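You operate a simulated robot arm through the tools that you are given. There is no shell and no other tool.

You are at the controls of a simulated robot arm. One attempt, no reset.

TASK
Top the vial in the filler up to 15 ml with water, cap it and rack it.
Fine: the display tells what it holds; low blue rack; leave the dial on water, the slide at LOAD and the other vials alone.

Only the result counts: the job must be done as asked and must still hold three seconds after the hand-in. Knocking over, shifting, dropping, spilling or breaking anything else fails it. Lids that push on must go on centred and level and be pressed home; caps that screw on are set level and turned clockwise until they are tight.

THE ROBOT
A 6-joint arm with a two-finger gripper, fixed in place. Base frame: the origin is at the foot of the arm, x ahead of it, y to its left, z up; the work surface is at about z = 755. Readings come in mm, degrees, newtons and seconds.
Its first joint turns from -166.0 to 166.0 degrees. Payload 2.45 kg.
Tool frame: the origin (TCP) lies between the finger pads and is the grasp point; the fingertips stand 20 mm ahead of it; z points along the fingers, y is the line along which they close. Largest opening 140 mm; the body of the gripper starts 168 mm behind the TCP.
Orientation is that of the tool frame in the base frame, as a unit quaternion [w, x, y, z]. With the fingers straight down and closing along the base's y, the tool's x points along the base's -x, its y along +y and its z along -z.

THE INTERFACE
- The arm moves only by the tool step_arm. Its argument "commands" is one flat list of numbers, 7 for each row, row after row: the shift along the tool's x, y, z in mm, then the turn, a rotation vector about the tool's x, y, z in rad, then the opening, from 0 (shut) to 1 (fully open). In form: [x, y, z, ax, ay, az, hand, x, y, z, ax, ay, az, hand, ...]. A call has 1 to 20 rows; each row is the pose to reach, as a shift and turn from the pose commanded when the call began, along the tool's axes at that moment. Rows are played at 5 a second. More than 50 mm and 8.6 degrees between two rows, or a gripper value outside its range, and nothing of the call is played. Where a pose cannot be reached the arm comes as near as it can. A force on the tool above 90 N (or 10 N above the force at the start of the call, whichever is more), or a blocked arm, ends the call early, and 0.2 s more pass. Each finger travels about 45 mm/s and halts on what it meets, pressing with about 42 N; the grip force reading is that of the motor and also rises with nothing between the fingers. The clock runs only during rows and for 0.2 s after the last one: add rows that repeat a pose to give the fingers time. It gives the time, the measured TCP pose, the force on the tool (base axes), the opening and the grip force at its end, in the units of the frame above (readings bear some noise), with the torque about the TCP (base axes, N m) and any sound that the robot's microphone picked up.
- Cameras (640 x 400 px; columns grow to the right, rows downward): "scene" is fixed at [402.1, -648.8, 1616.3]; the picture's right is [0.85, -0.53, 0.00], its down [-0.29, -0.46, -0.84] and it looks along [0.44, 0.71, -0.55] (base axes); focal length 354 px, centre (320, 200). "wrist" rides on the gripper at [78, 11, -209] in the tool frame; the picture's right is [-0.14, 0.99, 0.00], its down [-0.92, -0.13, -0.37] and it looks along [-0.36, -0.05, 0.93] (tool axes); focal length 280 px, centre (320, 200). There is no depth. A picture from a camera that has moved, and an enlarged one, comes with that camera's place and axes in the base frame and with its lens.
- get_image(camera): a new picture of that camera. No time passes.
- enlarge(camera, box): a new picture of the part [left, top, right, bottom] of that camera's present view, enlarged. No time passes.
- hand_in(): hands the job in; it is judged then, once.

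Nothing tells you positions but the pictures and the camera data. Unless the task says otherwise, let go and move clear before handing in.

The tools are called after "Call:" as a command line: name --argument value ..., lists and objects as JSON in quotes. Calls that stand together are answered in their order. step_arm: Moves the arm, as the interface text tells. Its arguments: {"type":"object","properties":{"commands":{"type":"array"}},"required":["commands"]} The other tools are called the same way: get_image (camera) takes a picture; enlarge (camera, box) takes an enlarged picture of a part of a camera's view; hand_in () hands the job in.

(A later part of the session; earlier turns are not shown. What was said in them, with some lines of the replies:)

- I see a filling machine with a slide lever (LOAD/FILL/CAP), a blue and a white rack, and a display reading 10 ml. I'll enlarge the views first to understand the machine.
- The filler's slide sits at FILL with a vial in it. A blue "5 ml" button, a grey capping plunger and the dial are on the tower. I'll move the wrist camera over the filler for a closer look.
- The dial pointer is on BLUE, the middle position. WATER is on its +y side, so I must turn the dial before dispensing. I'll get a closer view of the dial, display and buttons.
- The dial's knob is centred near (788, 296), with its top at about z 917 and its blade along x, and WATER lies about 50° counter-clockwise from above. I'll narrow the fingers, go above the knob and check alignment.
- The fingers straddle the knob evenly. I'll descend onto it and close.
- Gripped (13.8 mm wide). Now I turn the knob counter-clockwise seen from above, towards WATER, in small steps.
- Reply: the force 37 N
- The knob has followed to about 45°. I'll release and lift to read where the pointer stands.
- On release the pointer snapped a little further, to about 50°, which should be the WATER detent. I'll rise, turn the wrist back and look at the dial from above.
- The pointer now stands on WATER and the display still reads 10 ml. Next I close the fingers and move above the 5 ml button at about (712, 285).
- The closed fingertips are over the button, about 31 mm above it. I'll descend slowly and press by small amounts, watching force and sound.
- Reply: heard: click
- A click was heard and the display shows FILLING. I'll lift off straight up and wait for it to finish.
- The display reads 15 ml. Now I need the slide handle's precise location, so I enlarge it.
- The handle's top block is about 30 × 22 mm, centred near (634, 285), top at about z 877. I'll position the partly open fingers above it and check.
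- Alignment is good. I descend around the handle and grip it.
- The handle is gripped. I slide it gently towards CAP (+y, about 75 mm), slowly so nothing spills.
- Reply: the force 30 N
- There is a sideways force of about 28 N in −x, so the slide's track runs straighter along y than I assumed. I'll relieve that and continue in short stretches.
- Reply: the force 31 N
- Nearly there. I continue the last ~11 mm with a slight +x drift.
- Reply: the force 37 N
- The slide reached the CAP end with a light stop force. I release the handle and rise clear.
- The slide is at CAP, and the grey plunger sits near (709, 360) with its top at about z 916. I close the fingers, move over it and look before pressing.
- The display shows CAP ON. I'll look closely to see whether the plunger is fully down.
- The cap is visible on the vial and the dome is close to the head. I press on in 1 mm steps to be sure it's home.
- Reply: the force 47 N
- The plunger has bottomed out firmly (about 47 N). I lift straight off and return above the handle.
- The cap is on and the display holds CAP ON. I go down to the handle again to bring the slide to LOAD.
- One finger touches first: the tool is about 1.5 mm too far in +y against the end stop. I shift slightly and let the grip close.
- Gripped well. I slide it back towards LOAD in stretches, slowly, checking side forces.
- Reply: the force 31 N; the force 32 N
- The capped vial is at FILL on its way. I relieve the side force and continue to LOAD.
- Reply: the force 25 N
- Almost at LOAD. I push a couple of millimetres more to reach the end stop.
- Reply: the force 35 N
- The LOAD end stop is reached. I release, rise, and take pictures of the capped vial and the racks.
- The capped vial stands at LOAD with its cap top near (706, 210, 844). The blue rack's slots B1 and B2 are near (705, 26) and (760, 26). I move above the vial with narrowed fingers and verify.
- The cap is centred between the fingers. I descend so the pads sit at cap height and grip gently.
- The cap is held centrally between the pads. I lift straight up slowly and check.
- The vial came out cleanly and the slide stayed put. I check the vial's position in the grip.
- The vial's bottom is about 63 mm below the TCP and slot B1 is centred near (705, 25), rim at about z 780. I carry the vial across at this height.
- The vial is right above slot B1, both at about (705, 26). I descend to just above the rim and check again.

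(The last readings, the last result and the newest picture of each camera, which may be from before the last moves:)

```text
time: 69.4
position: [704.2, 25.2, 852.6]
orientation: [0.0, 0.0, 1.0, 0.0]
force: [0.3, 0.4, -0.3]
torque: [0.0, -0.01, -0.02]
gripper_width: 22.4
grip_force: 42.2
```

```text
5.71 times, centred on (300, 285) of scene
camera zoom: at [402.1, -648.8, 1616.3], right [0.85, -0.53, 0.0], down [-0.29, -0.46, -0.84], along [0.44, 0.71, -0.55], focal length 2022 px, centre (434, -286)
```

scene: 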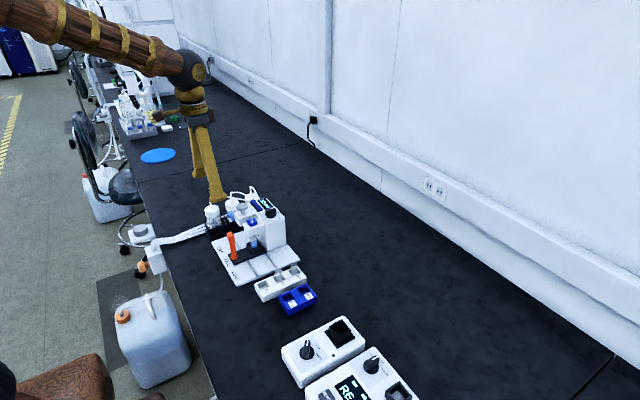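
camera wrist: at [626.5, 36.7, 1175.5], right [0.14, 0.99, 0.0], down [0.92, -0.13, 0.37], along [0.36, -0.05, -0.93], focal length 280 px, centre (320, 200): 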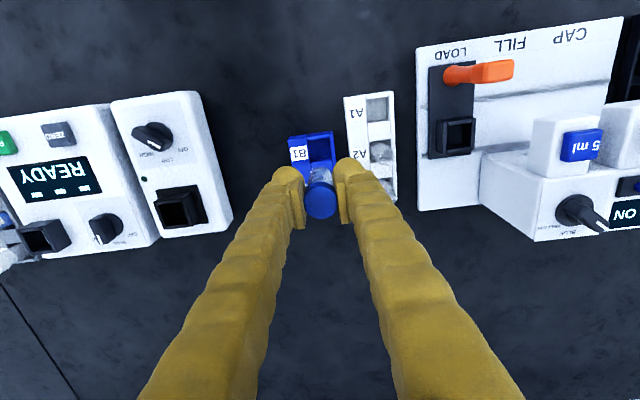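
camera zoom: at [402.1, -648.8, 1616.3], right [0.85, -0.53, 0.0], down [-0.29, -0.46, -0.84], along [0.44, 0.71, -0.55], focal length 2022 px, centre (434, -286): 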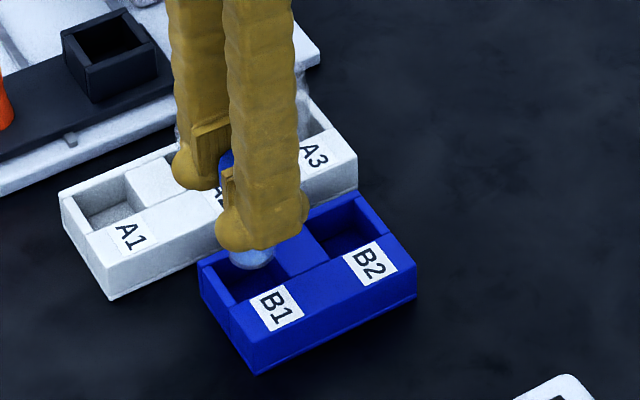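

The vial is centred over B1. I lower it into the slot slowly, watching for contact.

Call:
step_arm --commands '[0, 0, 4, 0, 0, 0, 0.14, 0, 0, 8, 0, 0, 0, 0.14, 0, 0, 11, 0, 0, 0, 0.14, 0, 0, 14, 0, 0, 0, 0.14, 0, 0, 17, 0, 0, 0, 0.14, 0, 0, 20, 0, 0, 0, 0.14, 0, 0, 20, 0, 0, 0, 0.14]'

Call:
enlarge --camera "wrist" --box '[260, 110, 400, 240]'

Call:
enlarge --camera "scene" --box '[265, 250, 335, 320]'

```text
time: 71.0
position: [705.0, 26.3, 833.2]
orientation: [0.0, 0.0, 1.0, 0.0]
force: [0.1, 0.5, 0.0]
torque: [0.01, -0.01, -0.03]
gripper_width: 22.3
grip_force: 41.6
```

```text
3.08 times, centred on (330, 175) of wrist
camera zoom: at [625.6, 36.6, 1041.2], right [0.14, 0.99, 0.0], down [0.92, -0.13, 0.37], along [0.36, -0.05, -0.93], focal length 863 px, centre (289, 277)
```

zoom: 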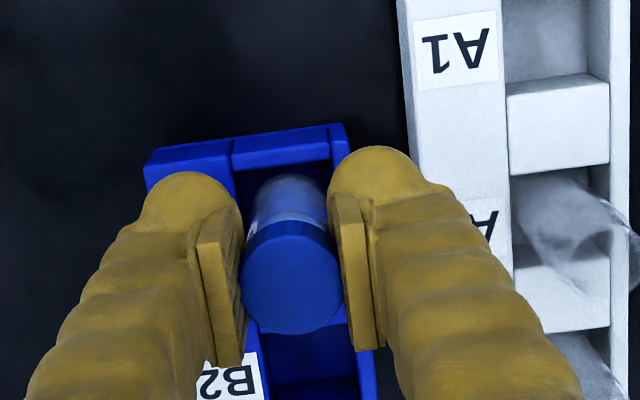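

```text
5.71 times, centred on (300, 285) of scene
camera zoom: at [402.1, -648.8, 1616.3], right [0.85, -0.53, 0.0], down [-0.29, -0.46, -0.84], along [0.44, 0.71, -0.55], focal length 2022 px, centre (434, -286)
```

zoom: 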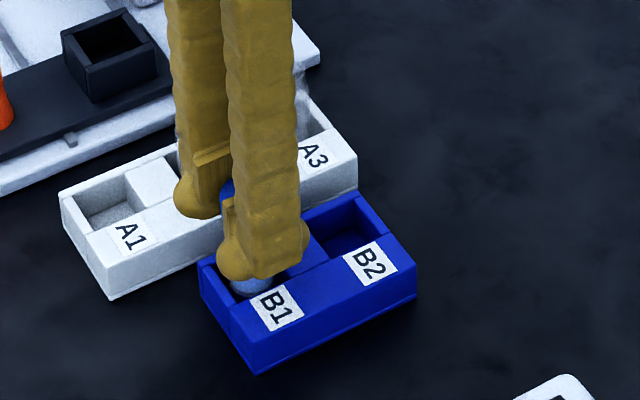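

No contact yet. I keep lowering in small steps.

Call:
step_arm --commands '[0, 0, 1.5, 0, 0, 0, 0.14, 0, 0, 3, 0, 0, 0, 0.14, 0, 0, 4.5, 0, 0, 0, 0.14, 0, 0, 6, 0, 0, 0, 0.14, 0, 0, 6, 0, 0, 0, 0.14]'

```text
time: 72.2
position: [705.1, 26.8, 828.0]
orientation: [0.0, 0.0, 1.0, 0.0]
force: [0.8, -0.4, 0.3]
torque: [-0.02, -0.01, 0.04]
gripper_width: 22.3
grip_force: 42.1
```

Call:
step_arm --commands '[0, 0, 1, 0, 0, 0, 0.14, 0, 0, 2, 0, 0, 0, 0.14, 0, 0, 3, 0, 0, 0, 0.14, 0, 0, 3, 0, 0, 0, 0.14]'

```text
time: 73.2
position: [705.6, 25.6, 823.9]
orientation: [0.0, 0.0, 1.0, 0.001]
force: [-0.3, -0.8, -0.4]
torque: [-0.01, 0.02, -0.04]
gripper_width: 22.3
grip_force: 41.9
```

Call:
step_arm --commands '[0, 0, 1, 0, 0, 0, 0.14, 0, 0, 2, 0, 0, 0, 0.14, 0, 0, 2, 0, 0, 0, 0.14]'

```text
time: 74.0
position: [705.4, 25.6, 821.4]
orientation: [0.0, 0.0, 1.0, -0.001]
force: [0.3, 0.3, -0.6]
torque: [0.0, -0.02, 0.02]
gripper_width: 22.5
grip_force: 42.5
```

Call:
step_arm --commands '[0, 0, 0.7, 0, 0, 0, 0.14, 0, 0, 1.5, 0, 0, 0, 0.14, 0, 0, 1.5, 0, 0, 0, 0.14]'

Call:
enlarge --camera "wrist" --box '[260, 110, 400, 240]'

Call:
enlarge --camera "scene" --box '[280, 260, 325, 310]'

```text
time: 74.8
position: [704.2, 26.3, 820.6]
orientation: [0.0, 0.0, 1.0, 0.0]
force: [0.1, -0.1, 0.0]
torque: [-0.01, 0.0, -0.01]
gripper_width: 22.4
grip_force: 41.9
```

```text
3.08 times, centred on (330, 175) of wrist
camera zoom: at [626.3, 37.0, 1028.6], right [0.14, 0.99, 0.0], down [0.92, -0.13, 0.37], along [0.36, -0.05, -0.93], focal length 863 px, centre (289, 277)
```

zoom: 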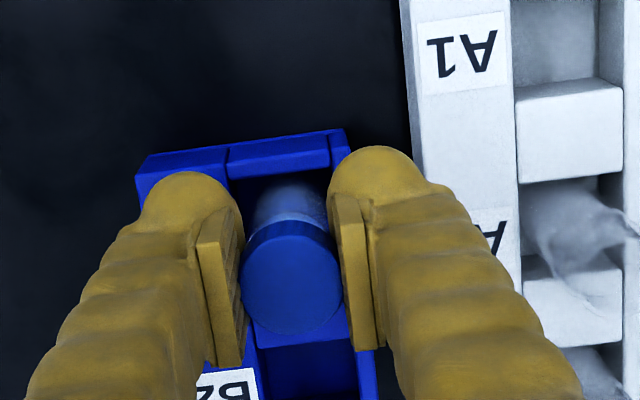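

```text
8.00 times, centred on (302, 285) of scene
camera zoom: at [402.1, -648.8, 1616.3], right [0.85, -0.53, 0.0], down [-0.29, -0.46, -0.84], along [0.44, 0.71, -0.55], focal length 2831 px, centre (460, -480)
```

zoom: 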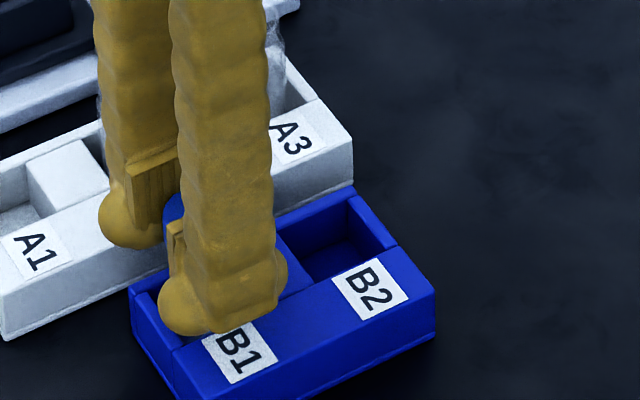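

Call:
step_arm --commands '[0, 0, 0.5, 0, 0, 0, 0.14, 0, 0, 1, 0, 0, 0, 0.14, 0, 0, 1, 0, 0, 0, 0.14]'

```text
time: 75.6
position: [704.1, 25.6, 819.1]
orientation: [0.0, 0.0, 1.0, 0.0]
force: [-0.4, -0.3, 0.0]
torque: [-0.02, -0.02, -0.02]
gripper_width: 22.6
grip_force: 42.1
```

Call:
step_arm --commands '[0, 0, 0.5, 0, 0, 0, 0.14, 0, 0, 1, 0, 0, 0, 0.14, 0, 0, 1, 0, 0, 0, 0.14]'

```text
time: 76.4
position: [704.6, 25.8, 818.0]
orientation: [0.0, 0.0, 1.0, 0.0]
force: [0.2, -0.3, 0.2]
torque: [0.01, 0.01, 0.01]
gripper_width: 22.7
grip_force: 41.4
```

Call:
step_arm --commands '[0, 0, 0.5, 0, 0, 0, 0.14, 0, 0, 1, 0, 0, 0, 0.14, 0, 0, 1, 0, 0, 0, 0.14]'

```text
time: 77.2
position: [704.6, 25.2, 818.0]
orientation: [0.001, 0.0, 1.0, 0.0]
force: [-2.2, -2.6, 23.9]
torque: [-0.03, 0.06, -0.01]
gripper_width: 22.2
grip_force: 42.4
```

Contact: the vial stands on the slot floor (24 N). I ease off half a millimetre and open the fingers gradually.

Call:
step_arm --commands '[0, 0, -0.5, 0, 0, 0, 0.14, 0, 0, -0.5, 0, 0, 0, 0.17, 0, 0, -0.5, 0, 0, 0, 0.2, 0, 0, -0.5, 0, 0, 0, 0.24, 0, 0, -0.5, 0, 0, 0, 0.286, 0, 0, -0.5, 0, 0, 0, 0.286]'

Call:
enlarge --camera "wrist" --box '[260, 110, 400, 240]'

Call:
enlarge --camera "scene" --box '[280, 260, 325, 310]'

```text
time: 78.6
position: [705.9, 25.1, 817.0]
orientation: [0.0, 0.0, 1.0, 0.0]
force: [0.1, -0.8, 0.4]
torque: [0.04, -0.02, -0.02]
gripper_width: 40.2
grip_force: 0.0
```

```text
3.08 times, centred on (330, 175) of wrist
camera zoom: at [626.9, 36.9, 1025.8], right [0.14, 0.99, 0.0], down [0.92, -0.13, 0.37], along [0.36, -0.05, -0.93], focal length 863 px, centre (289, 277)
```

zoom: 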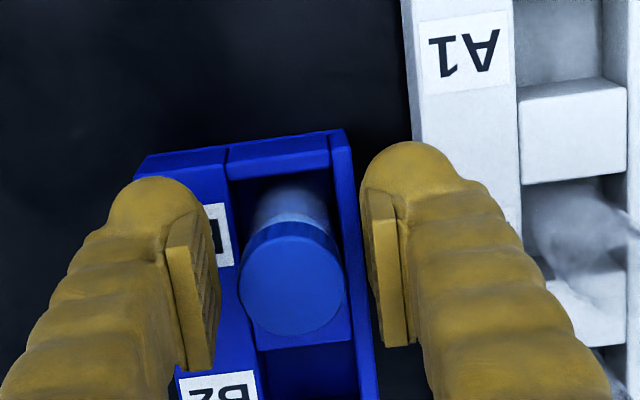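

```text
8.00 times, centred on (302, 285) of scene
camera zoom: at [402.1, -648.8, 1616.3], right [0.85, -0.53, 0.0], down [-0.29, -0.46, -0.84], along [0.44, 0.71, -0.55], focal length 2831 px, centre (460, -480)
```

zoom: 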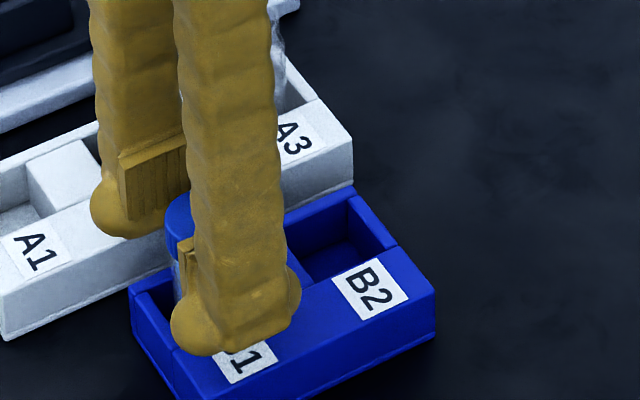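

The vial stands free in B1 with the fingers clear on both sides. I raise the arm straight up and inspect the result.

Call:
step_arm --commands '[0, 0, -10, 0, 0, 0, 0.286, 0, 0, -30, 0, 0, 0, 0.286, 0, 0, -60, 0, 0, 0, 0.286, 0, 0, -100, 0, 0, 0, 0.286, 0, 0, -145, 0, 0, 0, 0.286, 0, 0, -190, 0, 0, 0, 0.286, 0, 0, -230, 0, 0, 0, 0.286, 0, 0, -230, 0, 0, 0, 0.286]'

Call:
get_image --camera "wrist"

Call:
enlarge --camera "scene" --box '[270, 250, 330, 310]'

Call:
enlarge --camera "scene" --box '[200, 180, 330, 320]'

```text
time: 80.4
position: [706.0, 26.0, 1047.7]
orientation: [0.0, 0.0, 1.0, -0.001]
force: [0.2, -0.2, 0.3]
torque: [0.01, 0.04, 0.01]
gripper_width: 39.9
grip_force: 0.0
```

```text
taken
camera wrist: at [626.3, 36.5, 1257.6], right [0.14, 0.99, 0.0], down [0.92, -0.13, 0.37], along [0.37, -0.05, -0.93], focal length 280 px, centre (320, 200)
```

wrist: 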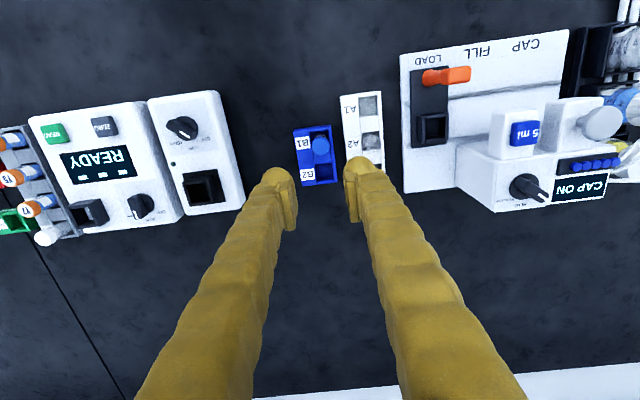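

```text
6.67 times, centred on (300, 280) of scene
camera zoom: at [402.1, -648.8, 1616.3], right [0.85, -0.53, 0.0], down [-0.29, -0.46, -0.84], along [0.44, 0.71, -0.55], focal length 2359 px, centre (453, -333)
```

zoom: 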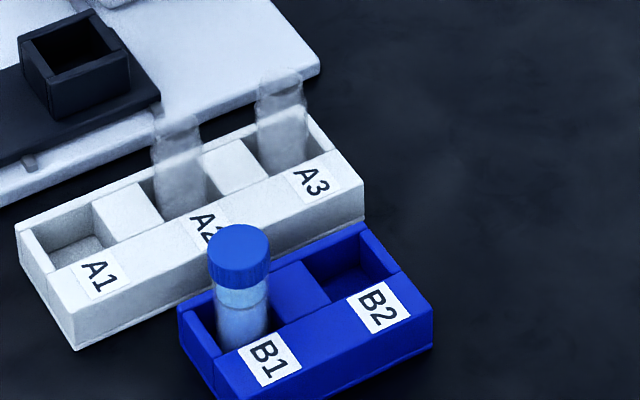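

```text
2.86 times, centred on (265, 250) of scene
camera zoom: at [402.1, -648.8, 1616.3], right [0.85, -0.53, 0.0], down [-0.29, -0.46, -0.84], along [0.44, 0.71, -0.55], focal length 1011 px, centre (477, 57)
```

zoom: 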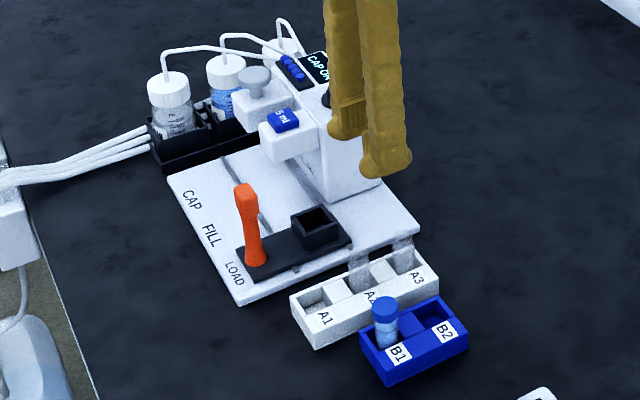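

The capped vial stands upright in B1. I do a last check of the dial, the slide and that nothing has shifted.

Call:
enlarge --camera "scene" --box '[205, 180, 305, 290]'

Call:
enlarge --camera "wrist" --box '[480, 80, 640, 220]'

Call:
enlarge --camera "scene" --box '[285, 265, 315, 305]'

Call:
enlarge --camera "wrist" --box '[280, 80, 400, 200]'

```text
3.64 times, centred on (255, 235) of scene
camera zoom: at [402.1, -648.8, 1616.3], right [0.85, -0.53, 0.0], down [-0.29, -0.46, -0.84], along [0.44, 0.71, -0.55], focal length 1287 px, centre (556, 73)
```

zoom: 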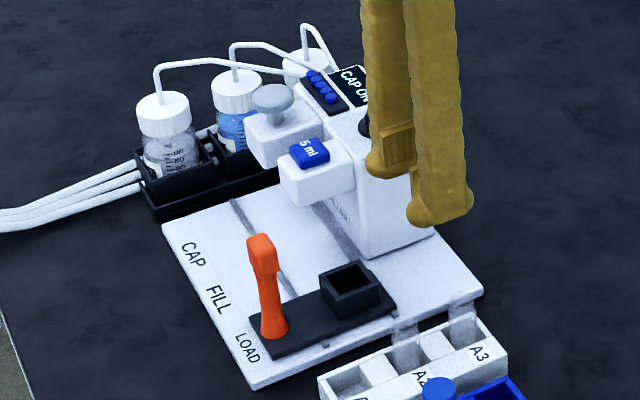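

```text
2.86 times, centred on (560, 150) of wrist
camera zoom: at [626.3, 36.5, 1257.6], right [0.14, 0.99, 0.0], down [0.92, -0.13, 0.37], along [0.37, -0.05, -0.93], focal length 801 px, centre (-366, 343)
```

zoom: 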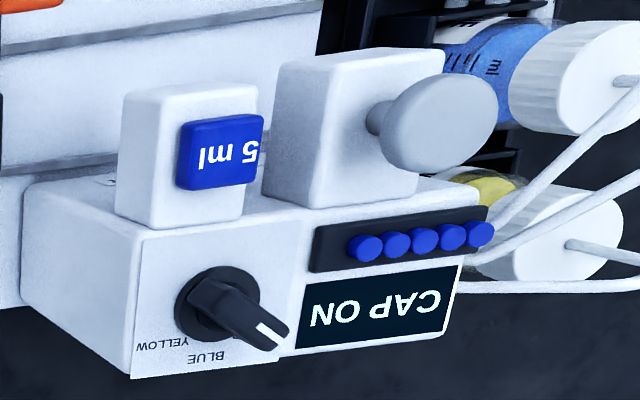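

```text
10.00 times, centred on (300, 285) of scene
camera zoom: at [402.1, -648.8, 1616.3], right [0.85, -0.53, 0.0], down [-0.29, -0.46, -0.84], along [0.44, 0.71, -0.55], focal length 3539 px, centre (520, -650)
```

zoom: 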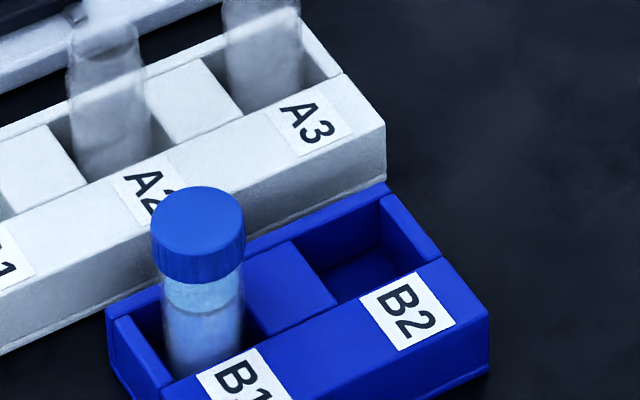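

```text
3.33 times, centred on (340, 140) of wrist
camera zoom: at [626.3, 36.5, 1257.6], right [0.14, 0.99, 0.0], down [0.92, -0.13, 0.37], along [0.37, -0.05, -0.93], focal length 935 px, centre (253, 400)
```

zoom: 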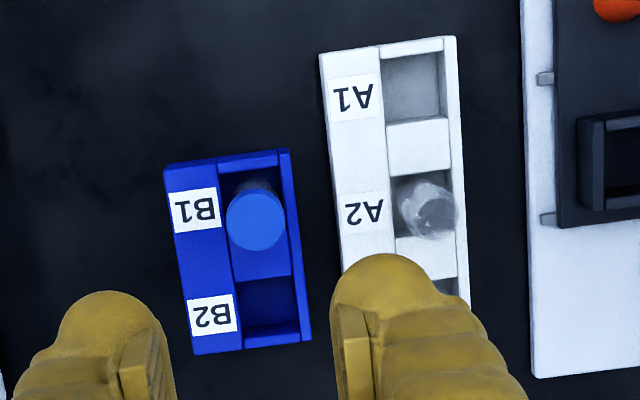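

The job looks done. The vial reads 15 ml, is capped and stands in B1. The slide is at LOAD, the dial is on WATER, and the machine and the other vials have not moved. The gripper is open and well clear, so I hand in.

Call:
hand_in

```text
The job is handed in.
```

The job is handed in. I have no verdict back yet.

- **Fill:** I turned the dial from BLUE to WATER and pressed the 5 ml button once. The display went from 10 ml to 15 ml.
- **Cap:** With the slide at CAP I pressed the plunger to its stop, at about 47 N. The display showed CAP ON and the cap sits level on the vial.
- **Rack:** The capped vial stands upright on the floor of slot B1 in the low blue rack.
- **Final state:** The dial is on WATER, the slide is at LOAD, and the gripper is open and well clear. In the last pictures the filler had not moved and the vials in A2 and A3 were undisturbed.
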